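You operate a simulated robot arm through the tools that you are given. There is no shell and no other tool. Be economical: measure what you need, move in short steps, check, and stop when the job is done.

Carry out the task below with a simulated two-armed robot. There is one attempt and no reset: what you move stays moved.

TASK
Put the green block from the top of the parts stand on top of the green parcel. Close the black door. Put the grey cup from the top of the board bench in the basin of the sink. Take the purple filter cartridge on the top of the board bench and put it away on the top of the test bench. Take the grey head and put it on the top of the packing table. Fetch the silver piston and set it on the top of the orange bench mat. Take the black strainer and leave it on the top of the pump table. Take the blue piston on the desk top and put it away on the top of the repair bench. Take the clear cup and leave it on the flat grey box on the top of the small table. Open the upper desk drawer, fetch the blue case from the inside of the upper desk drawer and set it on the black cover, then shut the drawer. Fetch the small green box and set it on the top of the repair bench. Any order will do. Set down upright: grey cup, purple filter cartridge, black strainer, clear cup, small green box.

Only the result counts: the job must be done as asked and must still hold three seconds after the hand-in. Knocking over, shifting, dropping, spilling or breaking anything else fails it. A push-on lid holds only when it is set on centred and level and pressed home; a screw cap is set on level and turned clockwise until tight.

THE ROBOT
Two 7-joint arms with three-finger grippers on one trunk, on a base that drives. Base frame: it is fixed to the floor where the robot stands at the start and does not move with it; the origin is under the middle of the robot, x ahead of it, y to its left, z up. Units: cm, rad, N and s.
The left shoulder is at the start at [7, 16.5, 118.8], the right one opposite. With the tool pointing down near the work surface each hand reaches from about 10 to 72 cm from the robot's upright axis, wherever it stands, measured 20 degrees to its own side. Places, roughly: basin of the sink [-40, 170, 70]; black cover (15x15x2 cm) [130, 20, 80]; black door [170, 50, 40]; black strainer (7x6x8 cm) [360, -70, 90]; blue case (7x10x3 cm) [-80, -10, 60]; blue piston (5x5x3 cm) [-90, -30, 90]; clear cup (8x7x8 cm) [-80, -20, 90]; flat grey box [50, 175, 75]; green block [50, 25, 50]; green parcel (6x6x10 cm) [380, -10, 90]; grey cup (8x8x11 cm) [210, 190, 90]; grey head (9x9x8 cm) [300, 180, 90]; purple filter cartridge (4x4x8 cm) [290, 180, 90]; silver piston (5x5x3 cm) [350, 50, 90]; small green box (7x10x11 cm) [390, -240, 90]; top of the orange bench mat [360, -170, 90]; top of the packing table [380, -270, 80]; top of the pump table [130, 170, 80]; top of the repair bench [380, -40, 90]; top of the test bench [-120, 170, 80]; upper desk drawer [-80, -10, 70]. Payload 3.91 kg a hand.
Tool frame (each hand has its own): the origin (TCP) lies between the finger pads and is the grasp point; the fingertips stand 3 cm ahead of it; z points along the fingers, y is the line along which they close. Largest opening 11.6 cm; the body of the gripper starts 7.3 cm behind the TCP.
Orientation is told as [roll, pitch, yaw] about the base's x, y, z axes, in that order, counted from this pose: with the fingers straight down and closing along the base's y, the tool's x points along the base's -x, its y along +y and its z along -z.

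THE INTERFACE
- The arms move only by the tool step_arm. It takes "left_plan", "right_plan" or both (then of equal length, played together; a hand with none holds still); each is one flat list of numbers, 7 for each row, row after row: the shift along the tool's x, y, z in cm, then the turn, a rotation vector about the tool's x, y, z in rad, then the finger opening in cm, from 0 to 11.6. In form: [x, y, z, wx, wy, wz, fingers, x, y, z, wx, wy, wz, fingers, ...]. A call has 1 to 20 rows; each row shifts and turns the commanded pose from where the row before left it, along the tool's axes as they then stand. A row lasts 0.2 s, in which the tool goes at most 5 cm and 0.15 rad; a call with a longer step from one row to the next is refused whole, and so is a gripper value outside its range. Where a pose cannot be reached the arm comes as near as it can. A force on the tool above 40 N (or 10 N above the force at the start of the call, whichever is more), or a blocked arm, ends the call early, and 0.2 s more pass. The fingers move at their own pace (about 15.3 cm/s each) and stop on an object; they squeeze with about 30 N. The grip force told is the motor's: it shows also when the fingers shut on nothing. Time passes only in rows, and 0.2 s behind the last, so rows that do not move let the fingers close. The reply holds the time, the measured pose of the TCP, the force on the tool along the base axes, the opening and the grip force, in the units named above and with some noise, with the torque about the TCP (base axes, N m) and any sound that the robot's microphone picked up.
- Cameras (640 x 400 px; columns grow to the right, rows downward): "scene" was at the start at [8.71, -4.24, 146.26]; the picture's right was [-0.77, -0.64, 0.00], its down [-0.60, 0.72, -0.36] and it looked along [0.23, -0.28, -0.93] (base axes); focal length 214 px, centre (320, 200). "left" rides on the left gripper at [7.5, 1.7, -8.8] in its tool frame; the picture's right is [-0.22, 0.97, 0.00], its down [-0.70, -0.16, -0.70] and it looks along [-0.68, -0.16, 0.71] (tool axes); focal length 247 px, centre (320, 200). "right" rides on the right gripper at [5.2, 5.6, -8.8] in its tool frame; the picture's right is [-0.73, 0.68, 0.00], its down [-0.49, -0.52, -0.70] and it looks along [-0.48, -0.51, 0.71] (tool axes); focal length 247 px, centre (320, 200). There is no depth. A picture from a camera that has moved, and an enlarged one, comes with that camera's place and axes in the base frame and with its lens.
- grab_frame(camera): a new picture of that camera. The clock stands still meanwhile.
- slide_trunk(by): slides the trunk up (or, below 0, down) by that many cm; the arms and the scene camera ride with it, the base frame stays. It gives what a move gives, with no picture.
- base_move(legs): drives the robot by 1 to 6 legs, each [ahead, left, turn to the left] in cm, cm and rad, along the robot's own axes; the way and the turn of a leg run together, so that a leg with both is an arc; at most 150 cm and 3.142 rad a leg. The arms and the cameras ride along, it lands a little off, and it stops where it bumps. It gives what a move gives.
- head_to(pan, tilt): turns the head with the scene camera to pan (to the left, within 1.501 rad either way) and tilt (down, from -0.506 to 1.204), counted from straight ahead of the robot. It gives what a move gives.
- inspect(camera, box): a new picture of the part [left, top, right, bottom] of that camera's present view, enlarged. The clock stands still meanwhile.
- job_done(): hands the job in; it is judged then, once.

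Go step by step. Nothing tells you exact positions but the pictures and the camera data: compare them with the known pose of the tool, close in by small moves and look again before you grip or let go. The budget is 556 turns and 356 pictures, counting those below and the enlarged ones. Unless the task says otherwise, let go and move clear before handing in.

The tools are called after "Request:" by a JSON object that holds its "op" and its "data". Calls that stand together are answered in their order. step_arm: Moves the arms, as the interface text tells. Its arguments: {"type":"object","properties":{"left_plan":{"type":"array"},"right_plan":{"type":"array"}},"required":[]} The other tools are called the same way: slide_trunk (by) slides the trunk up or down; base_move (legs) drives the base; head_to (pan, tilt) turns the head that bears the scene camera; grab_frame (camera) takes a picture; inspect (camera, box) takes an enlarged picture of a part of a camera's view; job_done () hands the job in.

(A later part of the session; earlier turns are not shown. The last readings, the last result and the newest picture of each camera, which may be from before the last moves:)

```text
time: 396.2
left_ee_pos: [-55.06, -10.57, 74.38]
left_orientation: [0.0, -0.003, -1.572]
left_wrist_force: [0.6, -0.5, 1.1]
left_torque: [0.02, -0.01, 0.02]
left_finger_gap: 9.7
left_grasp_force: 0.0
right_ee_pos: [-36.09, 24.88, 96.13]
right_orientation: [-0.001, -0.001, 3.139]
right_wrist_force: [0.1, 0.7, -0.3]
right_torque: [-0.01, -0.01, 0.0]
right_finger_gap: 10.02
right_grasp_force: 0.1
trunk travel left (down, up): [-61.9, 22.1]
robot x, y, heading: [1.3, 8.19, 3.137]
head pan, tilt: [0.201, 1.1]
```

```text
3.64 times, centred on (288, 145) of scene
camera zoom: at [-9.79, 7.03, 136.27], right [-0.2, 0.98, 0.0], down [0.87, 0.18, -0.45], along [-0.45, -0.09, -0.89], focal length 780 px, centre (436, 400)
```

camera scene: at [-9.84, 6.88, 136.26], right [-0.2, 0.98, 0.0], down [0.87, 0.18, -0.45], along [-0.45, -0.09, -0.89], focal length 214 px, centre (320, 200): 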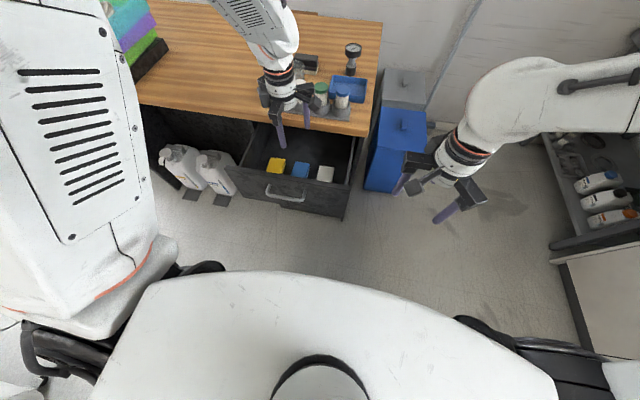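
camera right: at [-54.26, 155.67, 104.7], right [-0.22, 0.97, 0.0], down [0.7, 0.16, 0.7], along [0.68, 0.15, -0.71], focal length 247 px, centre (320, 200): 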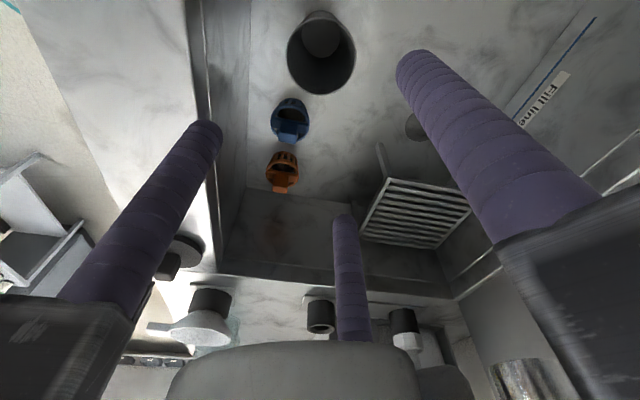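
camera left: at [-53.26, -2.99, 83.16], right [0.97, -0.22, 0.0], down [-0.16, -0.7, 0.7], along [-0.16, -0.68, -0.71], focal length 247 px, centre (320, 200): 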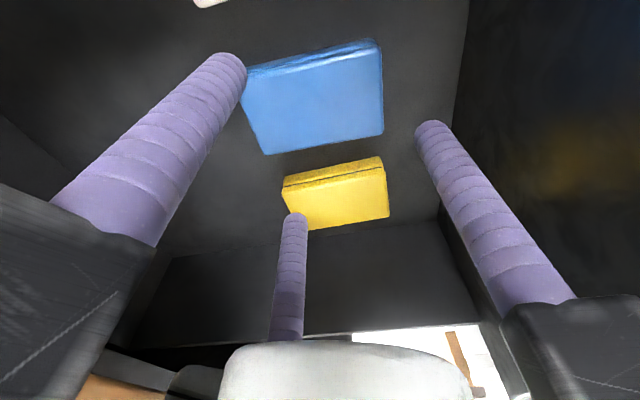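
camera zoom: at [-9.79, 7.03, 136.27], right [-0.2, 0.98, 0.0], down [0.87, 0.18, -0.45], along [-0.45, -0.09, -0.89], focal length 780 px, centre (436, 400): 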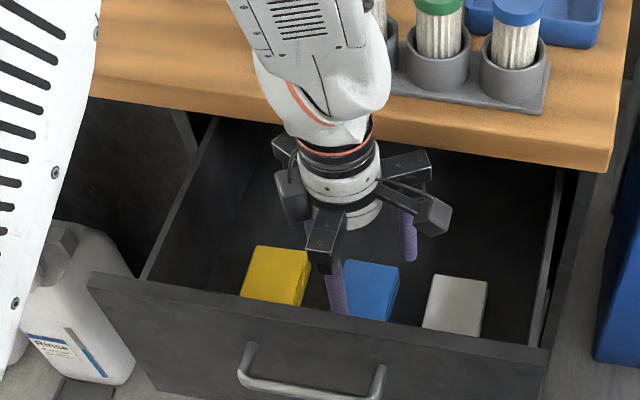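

Request:
{"op": "step_arm", "data": {"left_plan": [0.2, 0.3, 2, 0, 0, 0, 9.7, 0, 0, 2, 0, 0, 0, 9.7, 0, 0, 2, 0, 0, 0, 9.7, 0, 0, 1, 0, 0, 0, 9.7, 0, 0, 0.7, 0, 0, 0, 9.7, 0, 0, 0, 0, 0, 0, 9.7]}}

Request:
{"op": "grab_frame", "data": {"camera": "left"}}

```text
time: 397.6
left_ee_pos: [-54.62, -10.28, 66.55]
left_orientation: [0.002, -0.001, -1.572]
left_wrist_force: [-0.3, 0.1, 1.0]
left_torque: [0.0, 0.01, -0.03]
left_finger_gap: 9.71
left_grasp_force: 0.0
right_ee_pos: [-36.17, 24.84, 96.01]
right_orientation: [-0.002, 0.0, 3.138]
right_wrist_force: [0.1, 0.0, 0.5]
right_torque: [0.02, -0.01, 0.03]
right_finger_gap: 9.99
right_grasp_force: 0.1
trunk travel left (down, up): [-61.9, 22.1]
robot x, y, heading: [1.13, 8.41, 3.143]
head pan, tilt: [0.201, 1.1]
```

```text
157 pictures are left
camera left: at [-52.88, -2.8, 75.42], right [0.97, -0.22, 0.0], down [-0.16, -0.7, 0.7], along [-0.16, -0.68, -0.71], focal length 247 px, centre (320, 200)
```

left: 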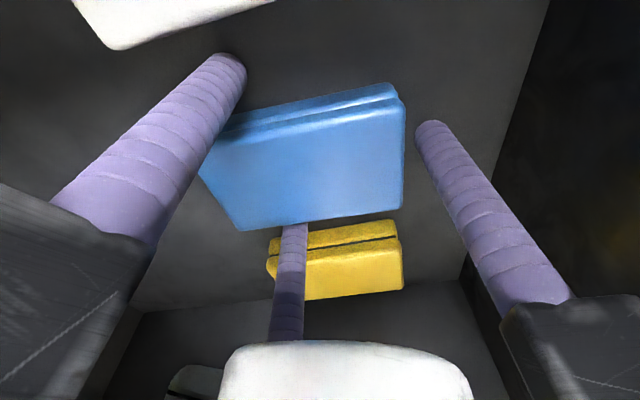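

Request:
{"op": "step_arm", "data": {"left_plan": [0, 0, 0.4, 0, 0, 0, 9.7, 0, 0, 0, 0, 0, 0, 8.5, 0, 0, 0, 0, 0, 0, 7, 0, 0, 0, 0, 0, 0, 5, 0, 0, 0, 0, 0, 0, 5, 0, 0, 0, 0, 0, 0, 5]}}

Request:
{"op": "grab_frame", "data": {"camera": "left"}}

```text
time: 399.0
left_ee_pos: [-54.57, -10.34, 66.18]
left_orientation: [0.003, -0.002, -1.572]
left_wrist_force: [-0.4, -1.1, 0.7]
left_torque: [-0.01, 0.07, 0.01]
left_finger_gap: 7.3
left_grasp_force: 30.2
right_ee_pos: [-36.35, 24.74, 96.12]
right_orientation: [-0.001, -0.001, 3.138]
right_wrist_force: [0.1, 0.0, -0.6]
right_torque: [-0.05, 0.0, -0.02]
right_finger_gap: 10.0
right_grasp_force: 0.0
trunk travel left (down, up): [-61.9, 22.1]
robot x, y, heading: [1.24, 8.25, 3.141]
head pan, tilt: [0.201, 1.1]
```

```text
156 pictures are left
camera left: at [-52.89, -2.77, 75.03], right [0.97, -0.22, 0.0], down [-0.16, -0.7, 0.7], along [-0.16, -0.68, -0.71], focal length 247 px, centre (320, 200)
```

left: 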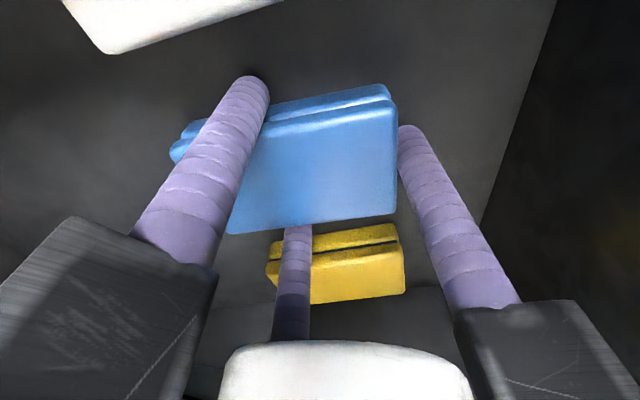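

Request:
{"op": "step_arm", "data": {"left_plan": [0, 0, -1, 0, 0, 0, 5, 0, 0, -2, 0, 0, 0, 5, 0, 0, -3, 0, 0, 0, 5, 0, 0, -3, 0, 0, 0, 5, 0, 0, 0, 0, 0, 0, 5]}}

Request:
{"op": "grab_frame", "data": {"camera": "left"}}

```text
time: 400.2
left_ee_pos: [-54.88, -10.41, 75.24]
left_orientation: [0.003, 0.001, -1.57]
left_wrist_force: [-0.3, 0.2, -1.3]
left_torque: [-0.01, -0.05, 0.0]
left_finger_gap: 7.33
left_grasp_force: 30.0
right_ee_pos: [-36.29, 24.67, 96.03]
right_orientation: [-0.002, -0.001, 3.137]
right_wrist_force: [-0.1, 0.7, -0.4]
right_torque: [-0.01, -0.02, -0.02]
right_finger_gap: 10.0
right_grasp_force: 0.0
trunk travel left (down, up): [-61.9, 22.1]
robot x, y, heading: [1.37, 8.16, 3.144]
head pan, tilt: [0.201, 1.1]
```

```text
155 pictures are left
camera left: at [-53.1, -2.71, 84.08], right [0.97, -0.22, 0.0], down [-0.16, -0.7, 0.7], along [-0.15, -0.68, -0.71], focal length 247 px, centre (320, 200)
```

left: 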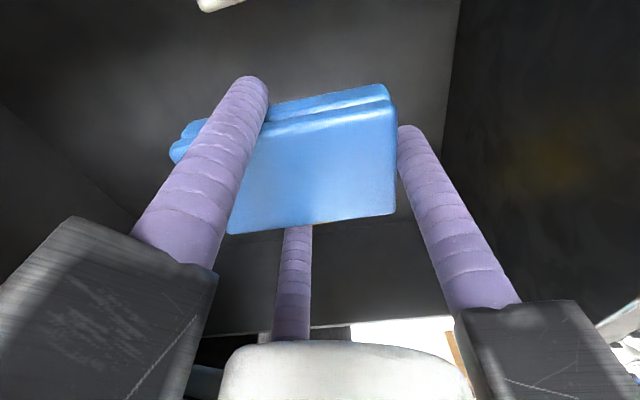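

The case is out. To close the drawer I lift it clear and test whether the right hand can tilt forward for pushing.

Request:
{"op": "step_arm", "data": {"left_plan": [0, 0, -4, 0, 0, 0, 5, 0, 0, -4, 0, 0, 0, 5, 0, 0, -4, 0, 0, 0, 5, 0, 0, -4, 0, 0, 0, 5, 0, 0, -4, 0, 0, 0, 5, 0, 0, 0, 0, 0, 0, 5], "right_plan": [0, 0, 0, 0, -0.14, 0, 5, 0, 0, 0, 0, -0.14, 0, 2, 0, 0, 0, 0, -0.14, 0, 0, 0, 0, 0, 0, -0.14, 0, 0, 0, 0, 0, 0, -0.14, 0, 0, 0, 0, 0, 0, 0, 0, 0]}}

```text
time: 401.6
left_ee_pos: [-54.78, -10.19, 95.14]
left_orientation: [0.004, -0.002, -1.57]
left_wrist_force: [0.1, 0.4, -0.9]
left_torque: [-0.01, -0.02, 0.0]
left_finger_gap: 7.29
left_grasp_force: 30.2
right_ee_pos: [-46.33, 20.97, 99.87]
right_orientation: [-0.001, -0.699, 3.138]
right_wrist_force: [-0.7, 0.7, -0.7]
right_torque: [-0.01, 0.03, 0.02]
right_finger_gap: 0.92
right_grasp_force: 30.1
right hand out of reach, approached as far as the arm can: row 2, 3, 4, 5
trunk travel left (down, up): [-61.9, 22.1]
robot x, y, heading: [1.17, 8.3, 3.138]
head pan, tilt: [0.201, 1.1]
```

The right hand tilts forward well. I pull the left hand with the case back from the desk edge, then back off and shift so the right hand faces the handle.

Request:
{"op": "step_arm", "data": {"left_plan": [0, 2.5, 0, 0, 0, 0, 5, 0, 2.5, 0, 0, 0, 0, 5, 0, 2.5, 0, 0, 0, 0, 5, 0, 2.5, 0, 0, 0, 0, 5]}}

Request:
{"op": "base_move", "data": {"legs": [[-9, 0, 0], [0, 30, 0]]}}

Request:
{"op": "head_to", "data": {"pan": 0, "tilt": 0.9}}

Request:
{"op": "grab_frame", "data": {"camera": "scene"}}

```text
time: 402.6
left_ee_pos: [-44.57, -10.41, 95.01]
left_orientation: [0.002, 0.002, -1.57]
left_wrist_force: [0.9, -1.2, -0.3]
left_torque: [0.05, -0.01, -0.04]
left_finger_gap: 7.3
left_grasp_force: 30.0
right_ee_pos: [-46.04, 20.82, 99.97]
right_orientation: [-0.007, -0.7, 3.141]
right_wrist_force: [0.1, -0.8, -0.7]
right_torque: [0.02, 0.01, -0.02]
right_finger_gap: 0.91
right_grasp_force: 30.2
trunk travel left (down, up): [-61.9, 22.1]
robot x, y, heading: [1.23, 8.48, 3.14]
head pan, tilt: [0.201, 1.1]
```

```text
time: 405.3
left_ee_pos: [-35.73, -40.12, 94.95]
left_orientation: [0.001, 0.001, -1.566]
left_wrist_force: [0.3, -1.1, -1.5]
left_torque: [-0.05, -0.05, -0.03]
left_finger_gap: 7.3
left_grasp_force: 30.0
right_ee_pos: [-37.32, -8.88, 99.95]
right_orientation: [-0.004, -0.698, -3.14]
right_wrist_force: [-0.5, -1.7, -0.1]
right_torque: [-0.01, 0.0, -0.01]
right_finger_gap: 0.94
right_grasp_force: 30.1
trunk travel left (down, up): [-61.9, 22.1]
robot x, y, heading: [10.13, -21.29, -3.141]
head pan, tilt: [0.201, 1.1]
```

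```text
time: 406.1
left_ee_pos: [-35.63, -40.1, 95.03]
left_orientation: [0.002, 0.002, -1.568]
left_wrist_force: [-0.4, -0.2, -0.9]
left_torque: [0.0, 0.01, 0.02]
left_finger_gap: 7.27
left_grasp_force: 29.6
right_ee_pos: [-37.33, -8.84, 99.98]
right_orientation: [-0.003, -0.697, -3.139]
right_wrist_force: [0.4, 0.4, 0.8]
right_torque: [0.02, 0.01, 0.0]
right_finger_gap: 0.9
right_grasp_force: 30.0
trunk travel left (down, up): [-61.9, 22.1]
robot x, y, heading: [10.07, -21.21, -3.137]
head pan, tilt: [0.0, 0.901]
```

```text
154 pictures are left
camera scene: at [-2.23, -21.41, 137.64], right [0.0, 1.0, 0.0], down [0.78, 0.0, -0.62], along [-0.62, 0.0, -0.78], focal length 214 px, centre (320, 200)
```

scene: 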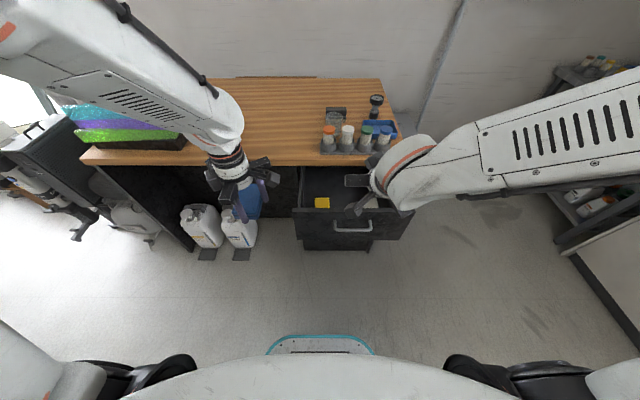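

Request:
{"op": "base_move", "data": {"legs": [[-3, 0, 0]]}}

Request:
{"op": "slide_trunk", "data": {"by": -21}}

Request:
{"op": "grab_frame", "data": {"camera": "scene"}}

Request:
{"op": "grab_frame", "data": {"camera": "right"}}

```text
time: 406.9
left_ee_pos: [-32.8, -39.98, 94.88]
left_orientation: [0.003, 0.0, -1.567]
left_wrist_force: [0.4, -0.6, -0.9]
left_torque: [0.01, 0.01, -0.02]
left_finger_gap: 7.31
left_grasp_force: 30.5
right_ee_pos: [-34.47, -8.85, 99.85]
right_orientation: [-0.001, -0.697, -3.141]
right_wrist_force: [-0.2, -0.9, -0.3]
right_torque: [0.03, -0.03, 0.03]
right_finger_gap: 0.95
right_grasp_force: 30.1
trunk travel left (down, up): [-61.9, 22.1]
robot x, y, heading: [13.0, -21.43, -3.137]
head pan, tilt: [0.0, 0.901]
```

```text
time: 409.2
left_ee_pos: [-32.59, -40.06, 74.14]
left_orientation: [0.001, -0.002, -1.566]
left_wrist_force: [0.0, -0.9, -1.3]
left_torque: [0.02, -0.02, 0.04]
left_finger_gap: 7.26
left_grasp_force: 30.3
right_ee_pos: [-34.41, -8.85, 79.04]
right_orientation: [-0.002, -0.701, -3.14]
right_wrist_force: [-0.3, -0.1, -0.3]
right_torque: [0.01, 0.01, 0.02]
right_finger_gap: 0.92
right_grasp_force: 29.9
trunk travel left (down, up): [-40.9, 43.1]
robot x, y, heading: [13.44, -21.49, -3.142]
head pan, tilt: [0.0, 0.901]
```

```text
153 pictures are left
camera scene: at [0.75, -21.39, 116.65], right [0.0, 1.0, 0.0], down [0.78, 0.0, -0.62], along [-0.62, 0.0, -0.78], focal length 214 px, centre (320, 200)
```

scene: 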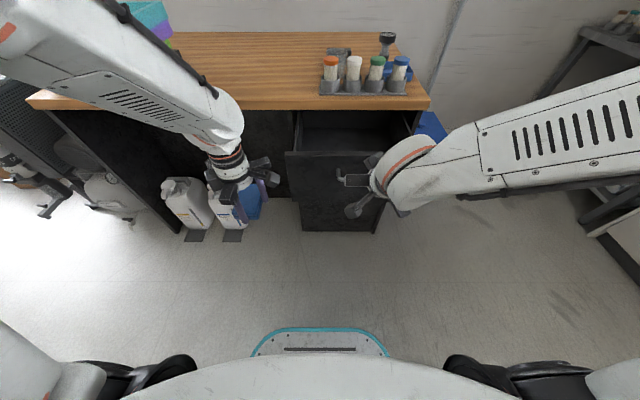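

```text
152 pictures are left
camera right: at [-24.72, -14.53, 82.32], right [-0.56, -0.68, 0.47], down [0.08, 0.52, 0.85], along [-0.82, 0.51, -0.24], focal length 247 px, centre (320, 200)
```

right: 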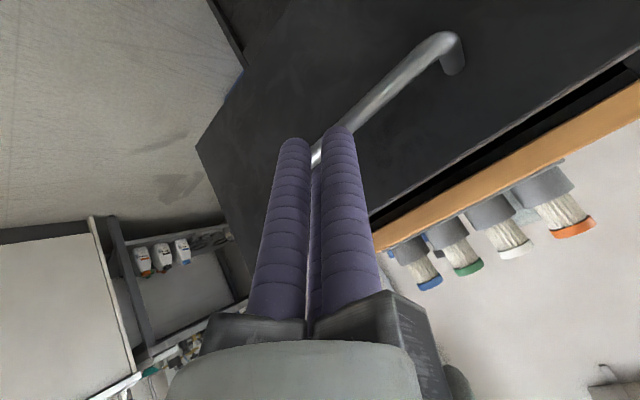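

Request:
{"op": "slide_trunk", "data": {"by": -3}}

Request:
{"op": "base_move", "data": {"legs": [[10, 0, 0]]}}

Request:
{"op": "grab_frame", "data": {"camera": "right"}}

Request:
{"op": "grab_frame", "data": {"camera": "scene"}}

```text
time: 409.9
left_ee_pos: [-32.61, -39.93, 70.87]
left_orientation: [0.002, -0.001, -1.568]
left_wrist_force: [-1.2, 0.0, -0.5]
left_torque: [0.0, 0.01, 0.0]
left_finger_gap: 7.29
left_grasp_force: 29.5
right_ee_pos: [-34.39, -8.86, 75.95]
right_orientation: [-0.004, -0.698, -3.14]
right_wrist_force: [-0.8, 0.0, 0.2]
right_torque: [-0.03, 0.02, -0.01]
right_finger_gap: 0.91
right_grasp_force: 29.5
trunk travel left (down, up): [-37.9, 46.1]
robot x, y, heading: [13.18, -21.29, -3.136]
head pan, tilt: [0.0, 0.901]
```

```text
time: 411.1
left_ee_pos: [-42.54, -40.01, 70.9]
left_orientation: [0.002, -0.001, -1.568]
left_wrist_force: [-0.5, -0.3, 0.0]
left_torque: [0.02, -0.03, -0.01]
left_finger_gap: 7.28
left_grasp_force: 30.3
right_ee_pos: [-44.31, -8.74, 75.95]
right_orientation: [-0.002, -0.699, -3.141]
right_wrist_force: [0.1, 0.3, 0.5]
right_torque: [0.0, -0.05, -0.04]
right_finger_gap: 0.91
right_grasp_force: 30.2
trunk travel left (down, up): [-37.9, 46.1]
robot x, y, heading: [3.15, -21.46, -3.141]
head pan, tilt: [0.0, 0.901]
```

```text
151 pictures are left
camera right: at [-34.66, -14.51, 79.25], right [-0.56, -0.68, 0.47], down [0.08, 0.52, 0.85], along [-0.82, 0.51, -0.24], focal length 247 px, centre (320, 200)
```

right: 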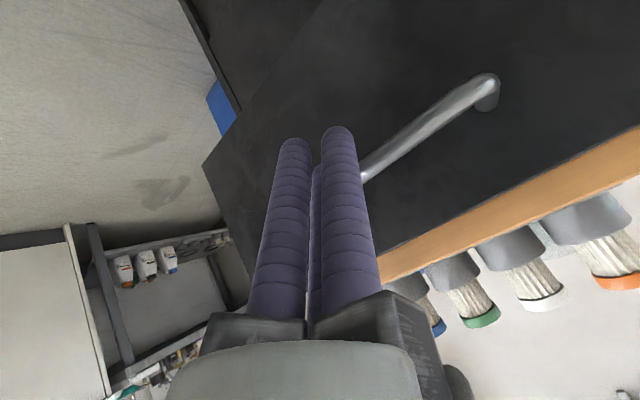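

```text
150 pictures are left
camera scene: at [-9.25, -21.4, 113.62], right [0.0, 1.0, 0.0], down [0.78, 0.0, -0.62], along [-0.62, 0.0, -0.78], focal length 214 px, centre (320, 200)
```

scene: 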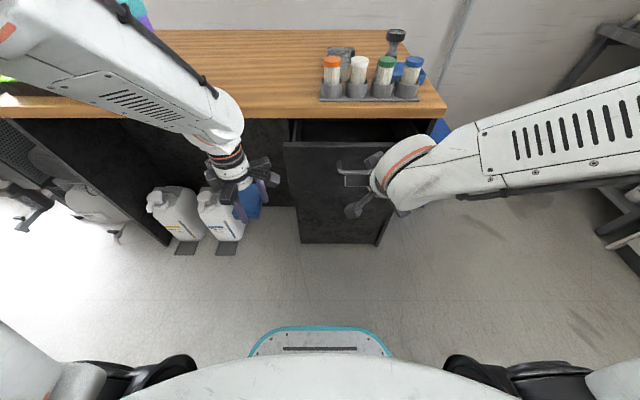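

The drawer is closing. Before going on I raise the left hand so it clears the desk edge.

Request:
{"op": "step_arm", "data": {"left_plan": [0, 0, -4, 0, 0, 0, 5, 0, 0, -4, 0, 0, 0, 5, 0, 0, -4, 0, 0, 0, 5, 0, 0, -4, 0, 0, 0, 5, 0, 0, -4, 0, 0, 0, 5, 0, 0, -4, 0, 0, 0, 5]}}

Request:
{"op": "base_move", "data": {"legs": [[9, 0, 0]]}}

Request:
{"op": "grab_frame", "data": {"camera": "scene"}}

```text
time: 412.4
left_ee_pos: [-42.24, -40.19, 95.18]
left_orientation: [0.002, -0.001, -1.566]
left_wrist_force: [-0.2, 0.2, -0.5]
left_torque: [-0.01, 0.02, 0.01]
left_finger_gap: 7.29
left_grasp_force: 30.2
right_ee_pos: [-44.12, -8.86, 75.96]
right_orientation: [-0.002, -0.7, -3.142]
right_wrist_force: [0.2, -0.2, -0.6]
right_torque: [-0.01, -0.01, 0.04]
right_finger_gap: 0.92
right_grasp_force: 29.9
trunk travel left (down, up): [-37.9, 46.1]
robot x, y, heading: [3.29, -21.5, -3.137]
head pan, tilt: [0.0, 0.901]
```

```text
time: 413.6
left_ee_pos: [-51.48, -40.29, 94.96]
left_orientation: [0.003, -0.003, -1.567]
left_wrist_force: [0.1, -0.7, -0.7]
left_torque: [0.01, -0.07, -0.02]
left_finger_gap: 7.27
left_grasp_force: 29.7
right_ee_pos: [-53.29, -8.88, 75.84]
right_orientation: [-0.001, -0.696, -3.138]
right_wrist_force: [0.4, 0.0, -0.7]
right_torque: [-0.01, -0.01, -0.03]
right_finger_gap: 0.92
right_grasp_force: 30.0
trunk travel left (down, up): [-37.9, 46.1]
robot x, y, heading: [-5.62, -21.46, -3.139]
head pan, tilt: [0.0, 0.901]
```

```text
149 pictures are left
camera scene: at [-18.2, -21.43, 113.63], right [0.0, 1.0, 0.0], down [0.78, 0.0, -0.62], along [-0.62, 0.0, -0.78], focal length 214 px, centre (320, 200)
```

scene: 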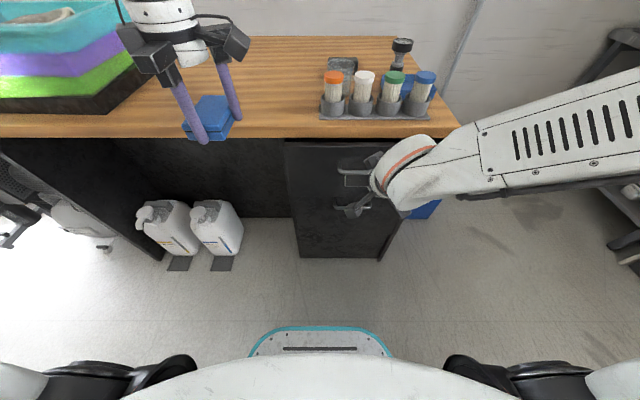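

Request:
{"op": "base_move", "data": {"legs": [[5, 0, 0]]}}

Request:
{"op": "inspect", "data": {"camera": "scene", "box": [250, 100, 442, 220]}}

```text
time: 414.6
left_ee_pos: [-56.52, -40.16, 95.05]
left_orientation: [0.004, 0.0, -1.568]
left_wrist_force: [-0.1, 0.5, -1.7]
left_torque: [0.01, 0.04, 0.0]
left_finger_gap: 7.26
left_grasp_force: 30.4
right_ee_pos: [-57.66, -8.88, 75.36]
right_orientation: [0.0, -0.681, 3.138]
right_wrist_force: [1.0, -0.2, -0.6]
right_torque: [0.01, -0.03, 0.03]
right_finger_gap: 0.91
right_grasp_force: 30.1
trunk travel left (down, up): [-37.9, 46.1]
robot x, y, heading: [-10.37, -21.43, -3.144]
head pan, tilt: [0.0, 0.901]
stopped in leg 1: the force on the tool passed its limit at 76 N (the readings are from after the stop); the commanded pose is now the measured one
```

```text
3.33 times, centred on (346, 160) of scene
camera zoom: at [-23.21, -21.43, 113.64], right [0.0, 1.0, 0.0], down [0.78, 0.0, -0.62], along [-0.62, 0.0, -0.78], focal length 715 px, centre (233, 333)
```

zoom: 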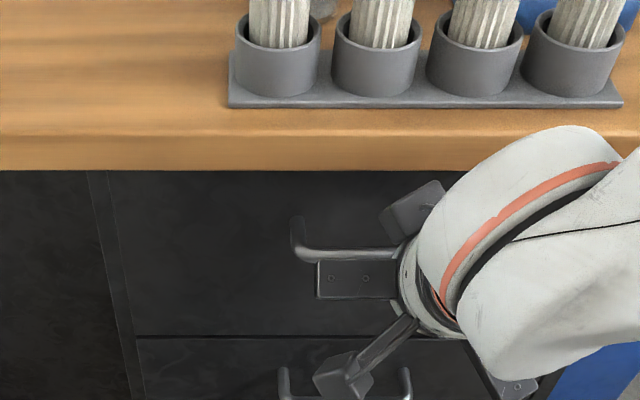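

The push met a firm stop and the drawer front looks flush. I back off and verify.

Request:
{"op": "base_move", "data": {"legs": [[-14, 0, 0]]}}

Request:
{"op": "slide_trunk", "data": {"by": 36}}

Request:
{"op": "inspect", "data": {"camera": "scene", "box": [220, 80, 412, 200]}}

Request:
{"op": "grab_frame", "data": {"camera": "scene"}}

```text
time: 416.0
left_ee_pos: [-42.16, -40.17, 95.09]
left_orientation: [0.003, -0.001, -1.566]
left_wrist_force: [1.0, -0.1, 0.1]
left_torque: [0.02, 0.04, -0.02]
left_finger_gap: 7.26
left_grasp_force: 30.6
right_ee_pos: [-43.4, -8.89, 75.46]
right_orientation: [0.003, -0.681, 3.143]
right_wrist_force: [0.4, -0.4, 1.2]
right_torque: [-0.01, 0.01, 0.01]
right_finger_gap: 0.91
right_grasp_force: 29.8
trunk travel left (down, up): [-37.9, 46.1]
robot x, y, heading: [3.38, -21.34, -3.134]
head pan, tilt: [0.0, 0.901]
```

```text
time: 419.5
left_ee_pos: [-42.29, -40.16, 130.97]
left_orientation: [0.005, -0.001, -1.566]
left_wrist_force: [0.5, -0.1, -2.0]
left_torque: [0.03, -0.01, 0.02]
left_finger_gap: 7.29
left_grasp_force: 29.5
right_ee_pos: [-43.64, -8.87, 111.41]
right_orientation: [0.001, -0.683, 3.141]
right_wrist_force: [0.0, -0.2, 0.7]
right_torque: [0.01, -0.03, 0.01]
right_finger_gap: 0.9
right_grasp_force: 30.4
trunk travel left (down, up): [-73.9, 10.1]
robot x, y, heading: [3.17, -21.16, -3.137]
head pan, tilt: [0.0, 0.901]
```

```text
3.33 times, centred on (316, 140) of scene
camera zoom: at [-9.01, -21.42, 149.64], right [0.0, 1.0, 0.0], down [0.78, 0.0, -0.62], along [-0.62, 0.0, -0.78], focal length 715 px, centre (333, 400)
```

zoom: 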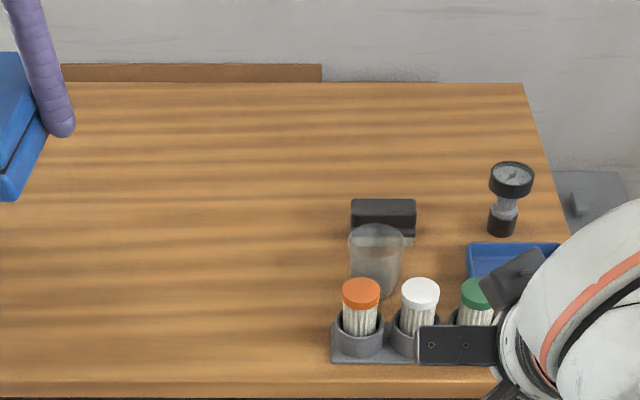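

```text
146 pictures are left
camera scene: at [-9.01, -21.42, 149.64], right [0.0, 1.0, 0.0], down [0.78, 0.0, -0.62], along [-0.62, 0.0, -0.78], focal length 214 px, centre (320, 200)
```

scene: 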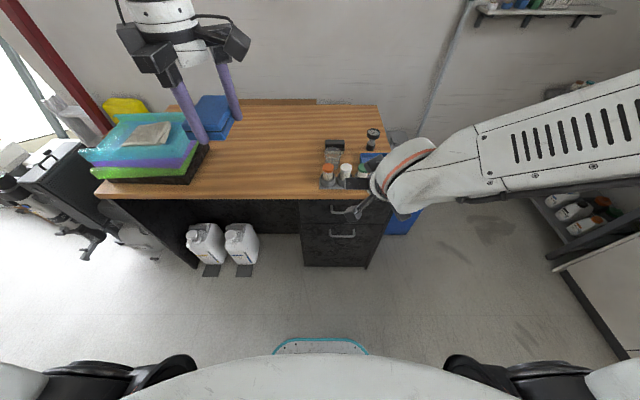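

The drawer is shut. Next the clear cup near (-79.5, -16): I bring the right hand back to pointing down, turned 30°, and drive up to the desk.

Request:
{"op": "step_arm", "data": {"right_plan": [0, 0, 0, 0, 0.137, 0, 2, 0, 0, 0, 0, 0.137, 0, 5, 0, 0, 0, 0, 0.137, 0, 10, 0, 0, 0, 0, 0.137, 0, 10, 0, 0, 0, 0, 0.135, 0, 10, 0, 0, 0, 0, 0, 0.13, 10, 0, 0, 0, 0, 0, 0.13, 10, 0, 0, 0, 0, 0, 0.13, 10, 0, 0, 0, 0, 0, 0.13, 10, 0, 0, 0, 0, 0, 0, 10]}}

Request:
{"op": "base_move", "data": {"legs": [[0, 11, 0], [18, 0, 0]]}}

Request:
{"op": "grab_frame", "data": {"camera": "scene"}}

Request:
{"op": "grab_frame", "data": {"camera": "right"}}

```text
time: 421.7
left_ee_pos: [-42.3, -40.08, 130.96]
left_orientation: [0.004, -0.003, -1.567]
left_wrist_force: [-0.5, -0.3, -0.2]
left_torque: [-0.04, 0.0, 0.0]
left_finger_gap: 7.25
left_grasp_force: 29.8
right_ee_pos: [-43.57, -8.88, 111.39]
right_orientation: [0.001, 0.001, 2.618]
right_wrist_force: [-0.4, 0.2, -0.4]
right_torque: [0.02, 0.02, 0.0]
right_finger_gap: 9.99
right_grasp_force: 0.1
trunk travel left (down, up): [-73.9, 10.1]
robot x, y, heading: [3.61, -21.38, -3.143]
head pan, tilt: [0.0, 0.901]
```

```text
time: 424.0
left_ee_pos: [-59.8, -51.13, 131.27]
left_orientation: [0.001, -0.003, -1.564]
left_wrist_force: [1.1, 0.2, -1.2]
left_torque: [0.01, 0.01, 0.02]
left_finger_gap: 7.27
left_grasp_force: 30.3
right_ee_pos: [-61.19, -19.91, 111.62]
right_orientation: [0.002, 0.0, 2.624]
right_wrist_force: [-0.4, 0.5, -0.2]
right_torque: [-0.01, 0.03, -0.01]
right_finger_gap: 10.0
right_grasp_force: 0.0
trunk travel left (down, up): [-73.9, 10.1]
robot x, y, heading: [-14.03, -31.99, -3.137]
head pan, tilt: [0.0, 0.901]
```

```text
145 pictures are left
camera scene: at [-26.48, -32.29, 149.67], right [0.0, 1.0, 0.0], down [0.78, 0.0, -0.62], along [-0.62, 0.0, -0.78], focal length 214 px, centre (320, 200)
```

scene: 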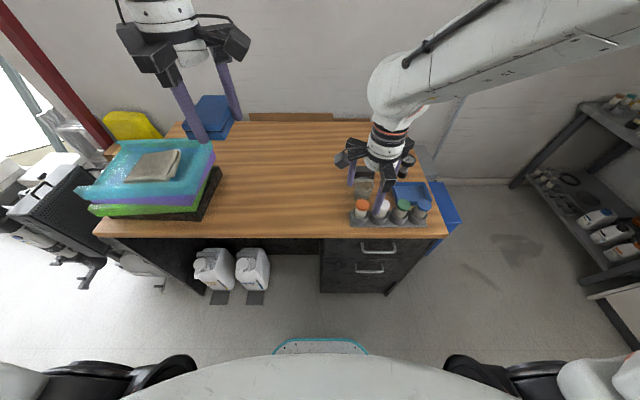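

```text
144 pictures are left
camera right: at [-59.4, -27.35, 120.32], right [-0.97, -0.23, 0.0], down [-0.16, 0.7, 0.7], along [-0.16, 0.68, -0.72], focal length 247 px, centre (320, 200)
```

right: 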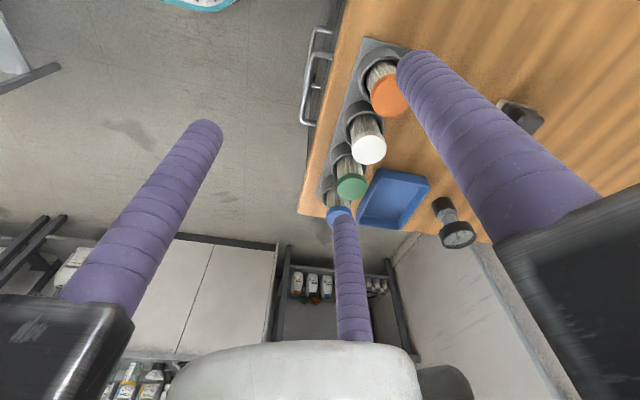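

Request:
{"op": "step_arm", "data": {"right_plan": [-4.45, 1.43, 0, 0, 0, 0, 10.5, -4.45, 1.43, 0, 0, 0, 0, 10.5, -4.45, 1.43, 0, 0, 0, 0, 10.5, -4.45, 1.43, 0, 0, 0, 0, 10.5, 0, 0, 0, 0, 0, 0, 10.5]}}

Request:
{"op": "grab_frame", "data": {"camera": "right"}}

Request:
{"op": "inspect", "data": {"camera": "scene", "box": [300, 120, 460, 220]}}

```text
time: 425.2
left_ee_pos: [-59.83, -51.16, 131.07]
left_orientation: [0.0, 0.0, -1.566]
left_wrist_force: [0.0, 0.7, 0.0]
left_torque: [0.0, -0.02, -0.03]
left_finger_gap: 7.26
left_grasp_force: 29.9
right_ee_pos: [-79.55, -15.95, 111.42]
right_orientation: [0.0, 0.001, 2.623]
right_wrist_force: [0.4, 0.0, -0.4]
right_torque: [0.01, 0.02, -0.04]
right_finger_gap: 10.5
right_grasp_force: 0.1
trunk travel left (down, up): [-73.9, 10.1]
robot x, y, heading: [-14.43, -32.48, -3.132]
head pan, tilt: [0.0, 0.901]
```

```text
143 pictures are left
camera right: at [-77.84, -23.45, 120.21], right [-0.97, -0.23, 0.0], down [-0.16, 0.7, 0.7], along [-0.16, 0.68, -0.71], focal length 247 px, centre (320, 200)
```

right: 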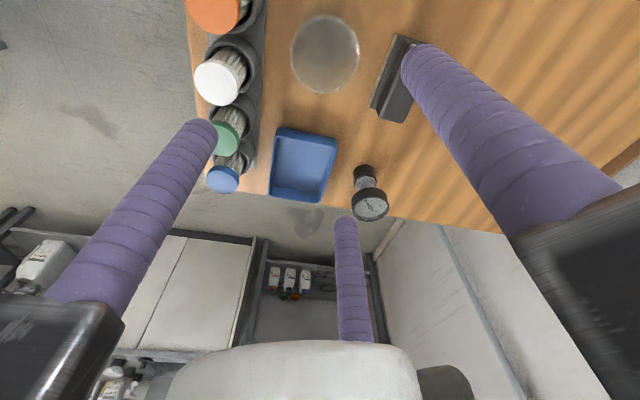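

```text
4.00 times, centred on (380, 170) of scene
camera zoom: at [-26.61, -32.37, 149.66], right [0.0, 1.0, 0.0], down [0.78, 0.0, -0.62], along [-0.62, 0.0, -0.78], focal length 858 px, centre (80, 320)
```

zoom: 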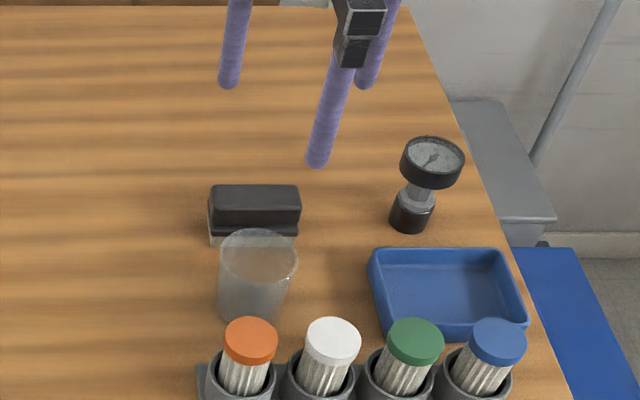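

The cup's axis is at about (-79.6, -16.6). I descend over it.

Request:
{"op": "step_arm", "data": {"right_plan": [0.3, 0.5, 3, 0, 0, 0, 10.5, 0, 0, 4, 0, 0, 0, 10.5, 0, 0, 4, 0, 0, 0, 10.5, 0, 0, 0, 0, 0, 0, 10.5]}}

Request:
{"op": "grab_frame", "data": {"camera": "right"}}

```text
time: 426.2
left_ee_pos: [-60.02, -51.11, 131.02]
left_orientation: [0.0, 0.0, -1.564]
left_wrist_force: [-0.1, -0.6, 0.1]
left_torque: [0.0, -0.01, -0.07]
left_finger_gap: 7.28
left_grasp_force: 29.9
right_ee_pos: [-79.64, -16.62, 100.16]
right_orientation: [0.001, 0.0, 2.623]
right_wrist_force: [-0.2, -0.1, 0.2]
right_torque: [0.02, 0.0, 0.0]
right_finger_gap: 10.46
right_grasp_force: 0.0
trunk travel left (down, up): [-73.9, 10.1]
robot x, y, heading: [-14.12, -32.35, -3.14]
head pan, tilt: [0.0, 0.901]
```

```text
141 pictures are left
camera right: at [-77.87, -24.16, 109.08], right [-0.97, -0.23, 0.0], down [-0.16, 0.7, 0.7], along [-0.16, 0.68, -0.71], focal length 247 px, centre (320, 200)
```

right: 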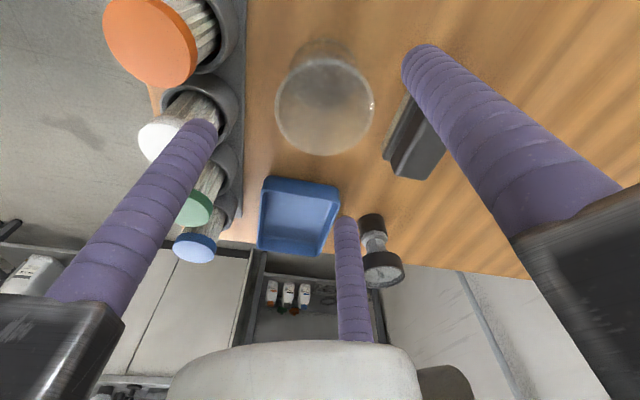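

Request:
{"op": "step_arm", "data": {"right_plan": [0, 0.3, 2, 0, 0, 0, 9.7, 0, 0, 2, 0, 0, 0, 9.7, 0, 0, 2, 0, 0, 0, 9.7, 0, 0, 2, 0, 0, 0, 9.7, 0, 0, 1.5, 0, 0, 0, 9.7, 0, 0, 0, 0, 0, 0, 9.7]}}

Request:
{"op": "grab_frame", "data": {"camera": "right"}}

Request:
{"op": "inspect", "data": {"camera": "scene", "box": [310, 150, 438, 230]}}

```text
time: 427.6
left_ee_pos: [-59.97, -51.04, 131.03]
left_orientation: [0.004, -0.001, -1.565]
left_wrist_force: [-0.8, -0.3, -1.3]
left_torque: [0.0, 0.0, 0.01]
left_finger_gap: 7.28
left_grasp_force: 30.4
right_ee_pos: [-79.76, -16.79, 90.88]
right_orientation: [0.001, 0.0, 2.622]
right_wrist_force: [0.1, 0.3, 0.3]
right_torque: [0.0, -0.01, 0.03]
right_finger_gap: 9.7
right_grasp_force: 0.0
trunk travel left (down, up): [-73.9, 10.1]
robot x, y, heading: [-14.43, -32.46, -3.135]
head pan, tilt: [0.0, 0.901]
```

```text
140 pictures are left
camera right: at [-78.06, -24.37, 99.66], right [-0.97, -0.23, 0.0], down [-0.16, 0.7, 0.7], along [-0.16, 0.68, -0.71], focal length 247 px, centre (320, 200)
```

right: 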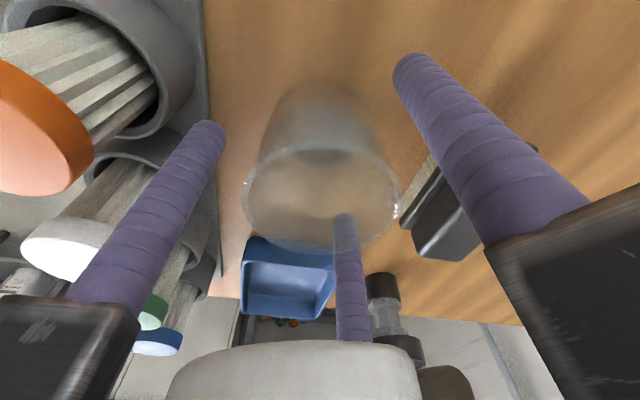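

```text
5.00 times, centred on (374, 190) of scene
camera zoom: at [-26.72, -32.36, 149.65], right [0.0, 1.0, 0.0], down [0.78, 0.0, -0.62], along [-0.62, 0.0, -0.78], focal length 1072 px, centre (50, 250)
```

zoom: 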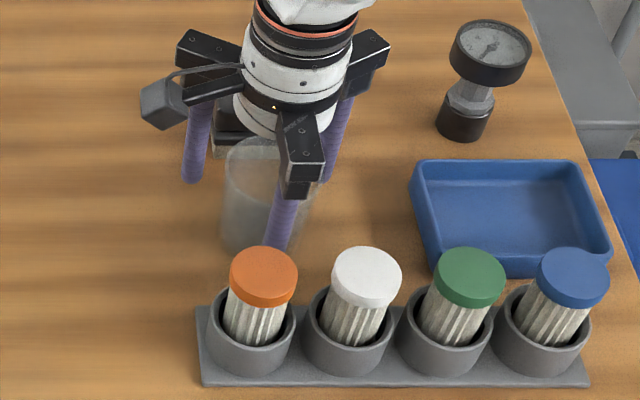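

Request:
{"op": "step_arm", "data": {"right_plan": [0, 0, 0.3, 0, 0, 0, 8.5, 0, 0, 0, 0, 0, 0, 7.5, 0, 0, 0, 0, 0, 0, 6.5, 0, 0, 0, 0, 0, 0, 5, 0, 0, 0, 0, 0, 0, 5]}}

Request:
{"op": "step_arm", "data": {"right_plan": [0, 0, -1, 0, 0, 0, 5, 0, 0, -2, 0, 0, 0, 5, 0, 0, 0, 0, 0, 0, 5]}}

Request:
{"op": "grab_frame", "data": {"camera": "right"}}

Request:
{"op": "inspect", "data": {"camera": "scene", "box": [310, 150, 438, 230]}}

```text
time: 428.8
left_ee_pos: [-59.94, -51.13, 131.03]
left_orientation: [0.005, 0.0, -1.565]
left_wrist_force: [-0.2, 0.4, -1.4]
left_torque: [0.03, -0.02, -0.02]
left_finger_gap: 7.25
left_grasp_force: 30.0
right_ee_pos: [-79.84, -16.9, 90.59]
right_orientation: [-0.001, 0.002, 2.623]
right_wrist_force: [-0.3, -0.1, 0.0]
right_torque: [0.01, 0.0, 0.01]
right_finger_gap: 6.93
right_grasp_force: 18.8
trunk travel left (down, up): [-73.9, 10.1]
robot x, y, heading: [-14.19, -32.36, -3.135]
head pan, tilt: [0.0, 0.901]
```

```text
time: 429.6
left_ee_pos: [-59.95, -51.05, 131.1]
left_orientation: [0.003, 0.0, -1.566]
left_wrist_force: [0.0, -0.2, -1.1]
left_torque: [-0.01, -0.01, 0.02]
left_finger_gap: 7.28
left_grasp_force: 30.0
right_ee_pos: [-79.75, -16.9, 93.56]
right_orientation: [0.0, 0.001, 2.623]
right_wrist_force: [-0.7, -0.2, -1.8]
right_torque: [-0.04, 0.02, -0.04]
right_finger_gap: 6.93
right_grasp_force: 19.5
trunk travel left (down, up): [-73.9, 10.1]
robot x, y, heading: [-14.38, -32.58, -3.143]
head pan, tilt: [0.0, 0.901]
```

```text
138 pictures are left
camera right: at [-78.12, -24.41, 102.34], right [-0.97, -0.23, 0.0], down [-0.16, 0.7, 0.7], along [-0.16, 0.68, -0.72], focal length 247 px, centre (320, 200)
```

right: 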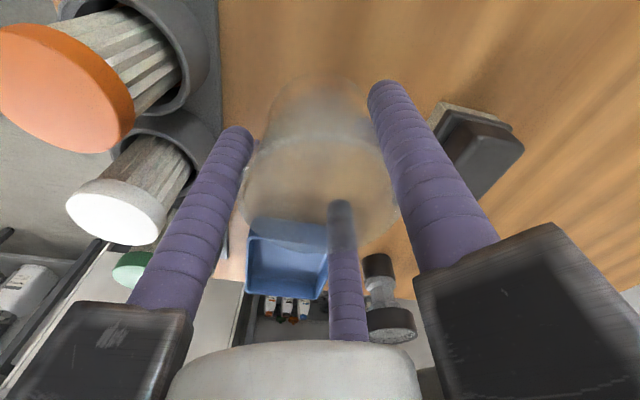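

```text
5.00 times, centred on (374, 190) of scene
camera zoom: at [-26.81, -32.35, 149.64], right [0.0, 1.0, 0.0], down [0.78, 0.0, -0.62], along [-0.62, 0.0, -0.78], focal length 1072 px, centre (50, 250)
```

zoom: 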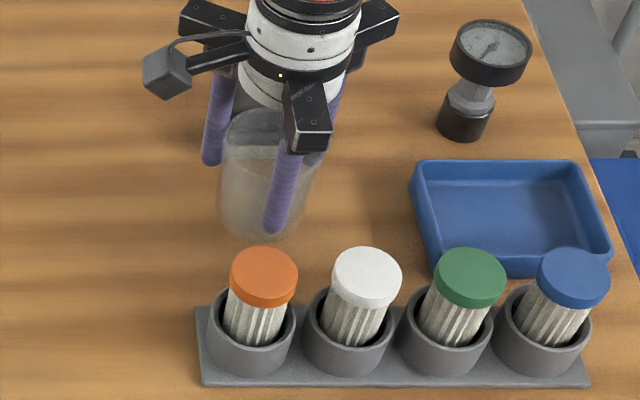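

The cup is in the grip. I lift and retract it, then leave the desk.

Request:
{"op": "step_arm", "data": {"right_plan": [0, 0, -3.7, 0, 0, 0, 5, 0, 0, -3.7, 0, 0, 0, 5, 0, 0, -3.7, 0, 0, 0, 5, 0, 0, -3.7, 0, 0, 0, 5, 0, 0, -3.7, 0, 0, 0, 5, 3.46, -2, 0, 0, 0, 0, 5, 3.46, -2, 0, 0, 0, 0, 5, 3.46, -2, 0, 0, 0, 0, 5, 3.46, -2, 0, 0, 0, 0, 5, 3.46, -2, 0, 0, 0, 0, 5]}}

Request:
{"op": "grab_frame", "data": {"camera": "scene"}}

```text
time: 431.8
left_ee_pos: [-59.87, -50.97, 131.13]
left_orientation: [0.002, -0.001, -1.567]
left_wrist_force: [-0.5, -0.9, -0.8]
left_torque: [0.04, -0.01, -0.02]
left_finger_gap: 7.23
left_grasp_force: 29.4
right_ee_pos: [-59.56, -16.82, 112.24]
right_orientation: [-0.005, 0.0, 2.621]
right_wrist_force: [-0.3, 0.4, 0.9]
right_torque: [-0.09, 0.01, -0.01]
right_finger_gap: 6.91
right_grasp_force: 30.0
trunk travel left (down, up): [-73.9, 10.1]
robot x, y, heading: [-14.45, -32.24, -3.139]
head pan, tilt: [0.0, 0.901]
```

```text
136 pictures are left
camera scene: at [-26.68, -32.25, 149.65], right [0.0, 1.0, 0.0], down [0.78, 0.0, -0.62], along [-0.62, 0.0, -0.78], focal length 214 px, centre (320, 200)
```

scene: 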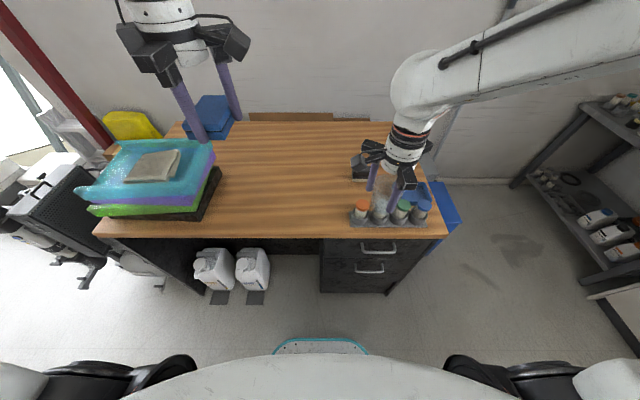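

Request:
{"op": "inspect", "data": {"camera": "scene", "box": [300, 215, 460, 315]}}

Request:
{"op": "base_move", "data": {"legs": [[-14, 0, 0], [0, -95, 0], [0, 0, -1.57]]}}

Request:
{"op": "head_to", "data": {"pan": 0, "tilt": 0.7}}

Request:
{"op": "grab_frame", "data": {"camera": "scene"}}

```text
4.00 times, centred on (380, 265) of scene
camera zoom: at [-26.68, -32.25, 149.65], right [0.0, 1.0, 0.0], down [0.78, 0.0, -0.62], along [-0.62, 0.0, -0.78], focal length 858 px, centre (80, -60)
```

zoom: 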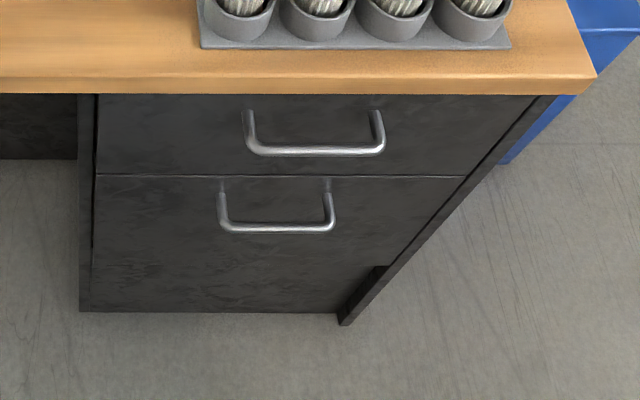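

```text
time: 441.5
left_ee_pos: [-17.38, 108.2, 131.02]
left_orientation: [0.003, 0.0, 3.116]
left_wrist_force: [0.0, -0.1, -0.8]
left_torque: [0.0, -0.01, -0.01]
left_finger_gap: 7.28
left_grasp_force: 22.9
right_ee_pos: [17.0, 106.87, 112.25]
right_orientation: [-0.001, 0.0, 1.021]
right_wrist_force: [-0.4, 0.7, -0.5]
right_torque: [0.0, -0.01, 0.03]
right_finger_gap: 6.87
right_grasp_force: 29.8
trunk travel left (down, up): [-73.9, 10.1]
robot x, y, heading: [-0.12, 61.79, 1.543]
head pan, tilt: [0.0, 0.901]
```

```text
time: 442.2
left_ee_pos: [-17.37, 108.16, 131.14]
left_orientation: [0.004, 0.001, 3.117]
left_wrist_force: [-0.4, -0.9, -0.6]
left_torque: [-0.02, 0.0, -0.02]
left_finger_gap: 7.27
left_grasp_force: 22.8
right_ee_pos: [17.02, 106.9, 112.11]
right_orientation: [-0.001, 0.003, 1.021]
right_wrist_force: [-0.1, -0.5, -0.6]
right_torque: [-0.01, 0.0, 0.02]
right_finger_gap: 6.87
right_grasp_force: 29.3
trunk travel left (down, up): [-73.9, 10.1]
robot x, y, heading: [0.08, 62.09, 1.54]
head pan, tilt: [0.0, 0.7]
```

```text
134 pictures are left
camera scene: at [0.42, 75.46, 151.25], right [1.0, -0.03, 0.0], down [-0.02, -0.64, -0.76], along [0.02, 0.76, -0.64], focal length 214 px, centre (320, 200)
```

scene: 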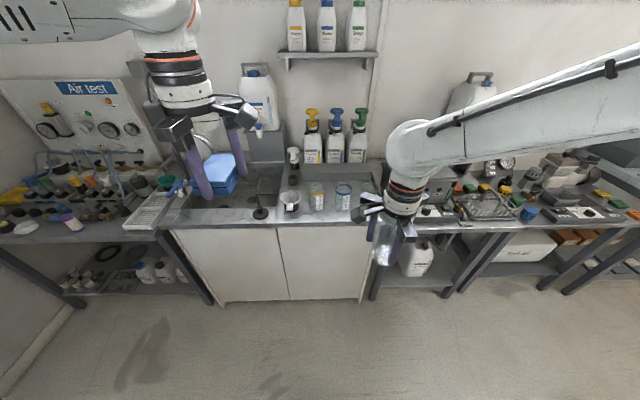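

The drawer is properly shut. I drive to the small table to find the flat grey box.

Request:
{"op": "base_move", "data": {"legs": [[0, -30, 0.03], [30, 0, 0]]}}

Request:
{"op": "grab_frame", "data": {"camera": "scene"}}

Request:
{"op": "inspect", "data": {"camera": "scene", "box": [300, 200, 540, 350]}}

```text
time: 445.9
left_ee_pos: [10.83, 137.24, 131.12]
left_orientation: [0.003, 0.0, -3.135]
left_wrist_force: [-0.2, 0.0, -0.1]
left_torque: [-0.02, 0.02, -0.02]
left_finger_gap: 7.29
left_grasp_force: 22.7
right_ee_pos: [45.13, 137.18, 112.26]
right_orientation: [0.001, 0.0, 1.053]
right_wrist_force: [-0.2, 0.0, -0.6]
right_torque: [0.0, 0.01, 0.03]
right_finger_gap: 6.9
right_grasp_force: 30.4
trunk travel left (down, up): [-73.9, 10.1]
robot x, y, heading: [30.14, 91.6, 1.574]
head pan, tilt: [0.0, 0.7]
```

```text
133 pictures are left
camera scene: at [29.7, 105.25, 151.28], right [1.0, 0.01, 0.0], down [0.0, -0.64, -0.77], along [0.0, 0.77, -0.64], focal length 214 px, centre (320, 200)
```

scene: 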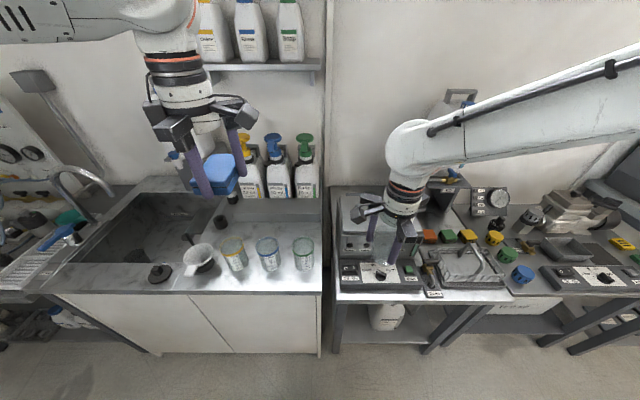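

```text
2.67 times, centred on (420, 275) of scene
camera zoom: at [29.7, 105.25, 151.28], right [1.0, 0.01, 0.0], down [0.0, -0.64, -0.77], along [0.0, 0.77, -0.64], focal length 572 px, centre (53, 0)
```

zoom: 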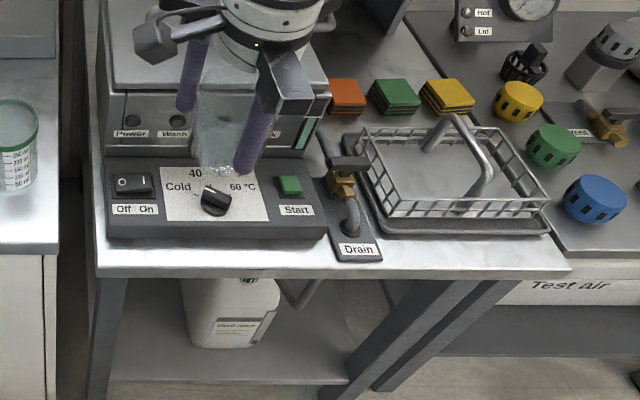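

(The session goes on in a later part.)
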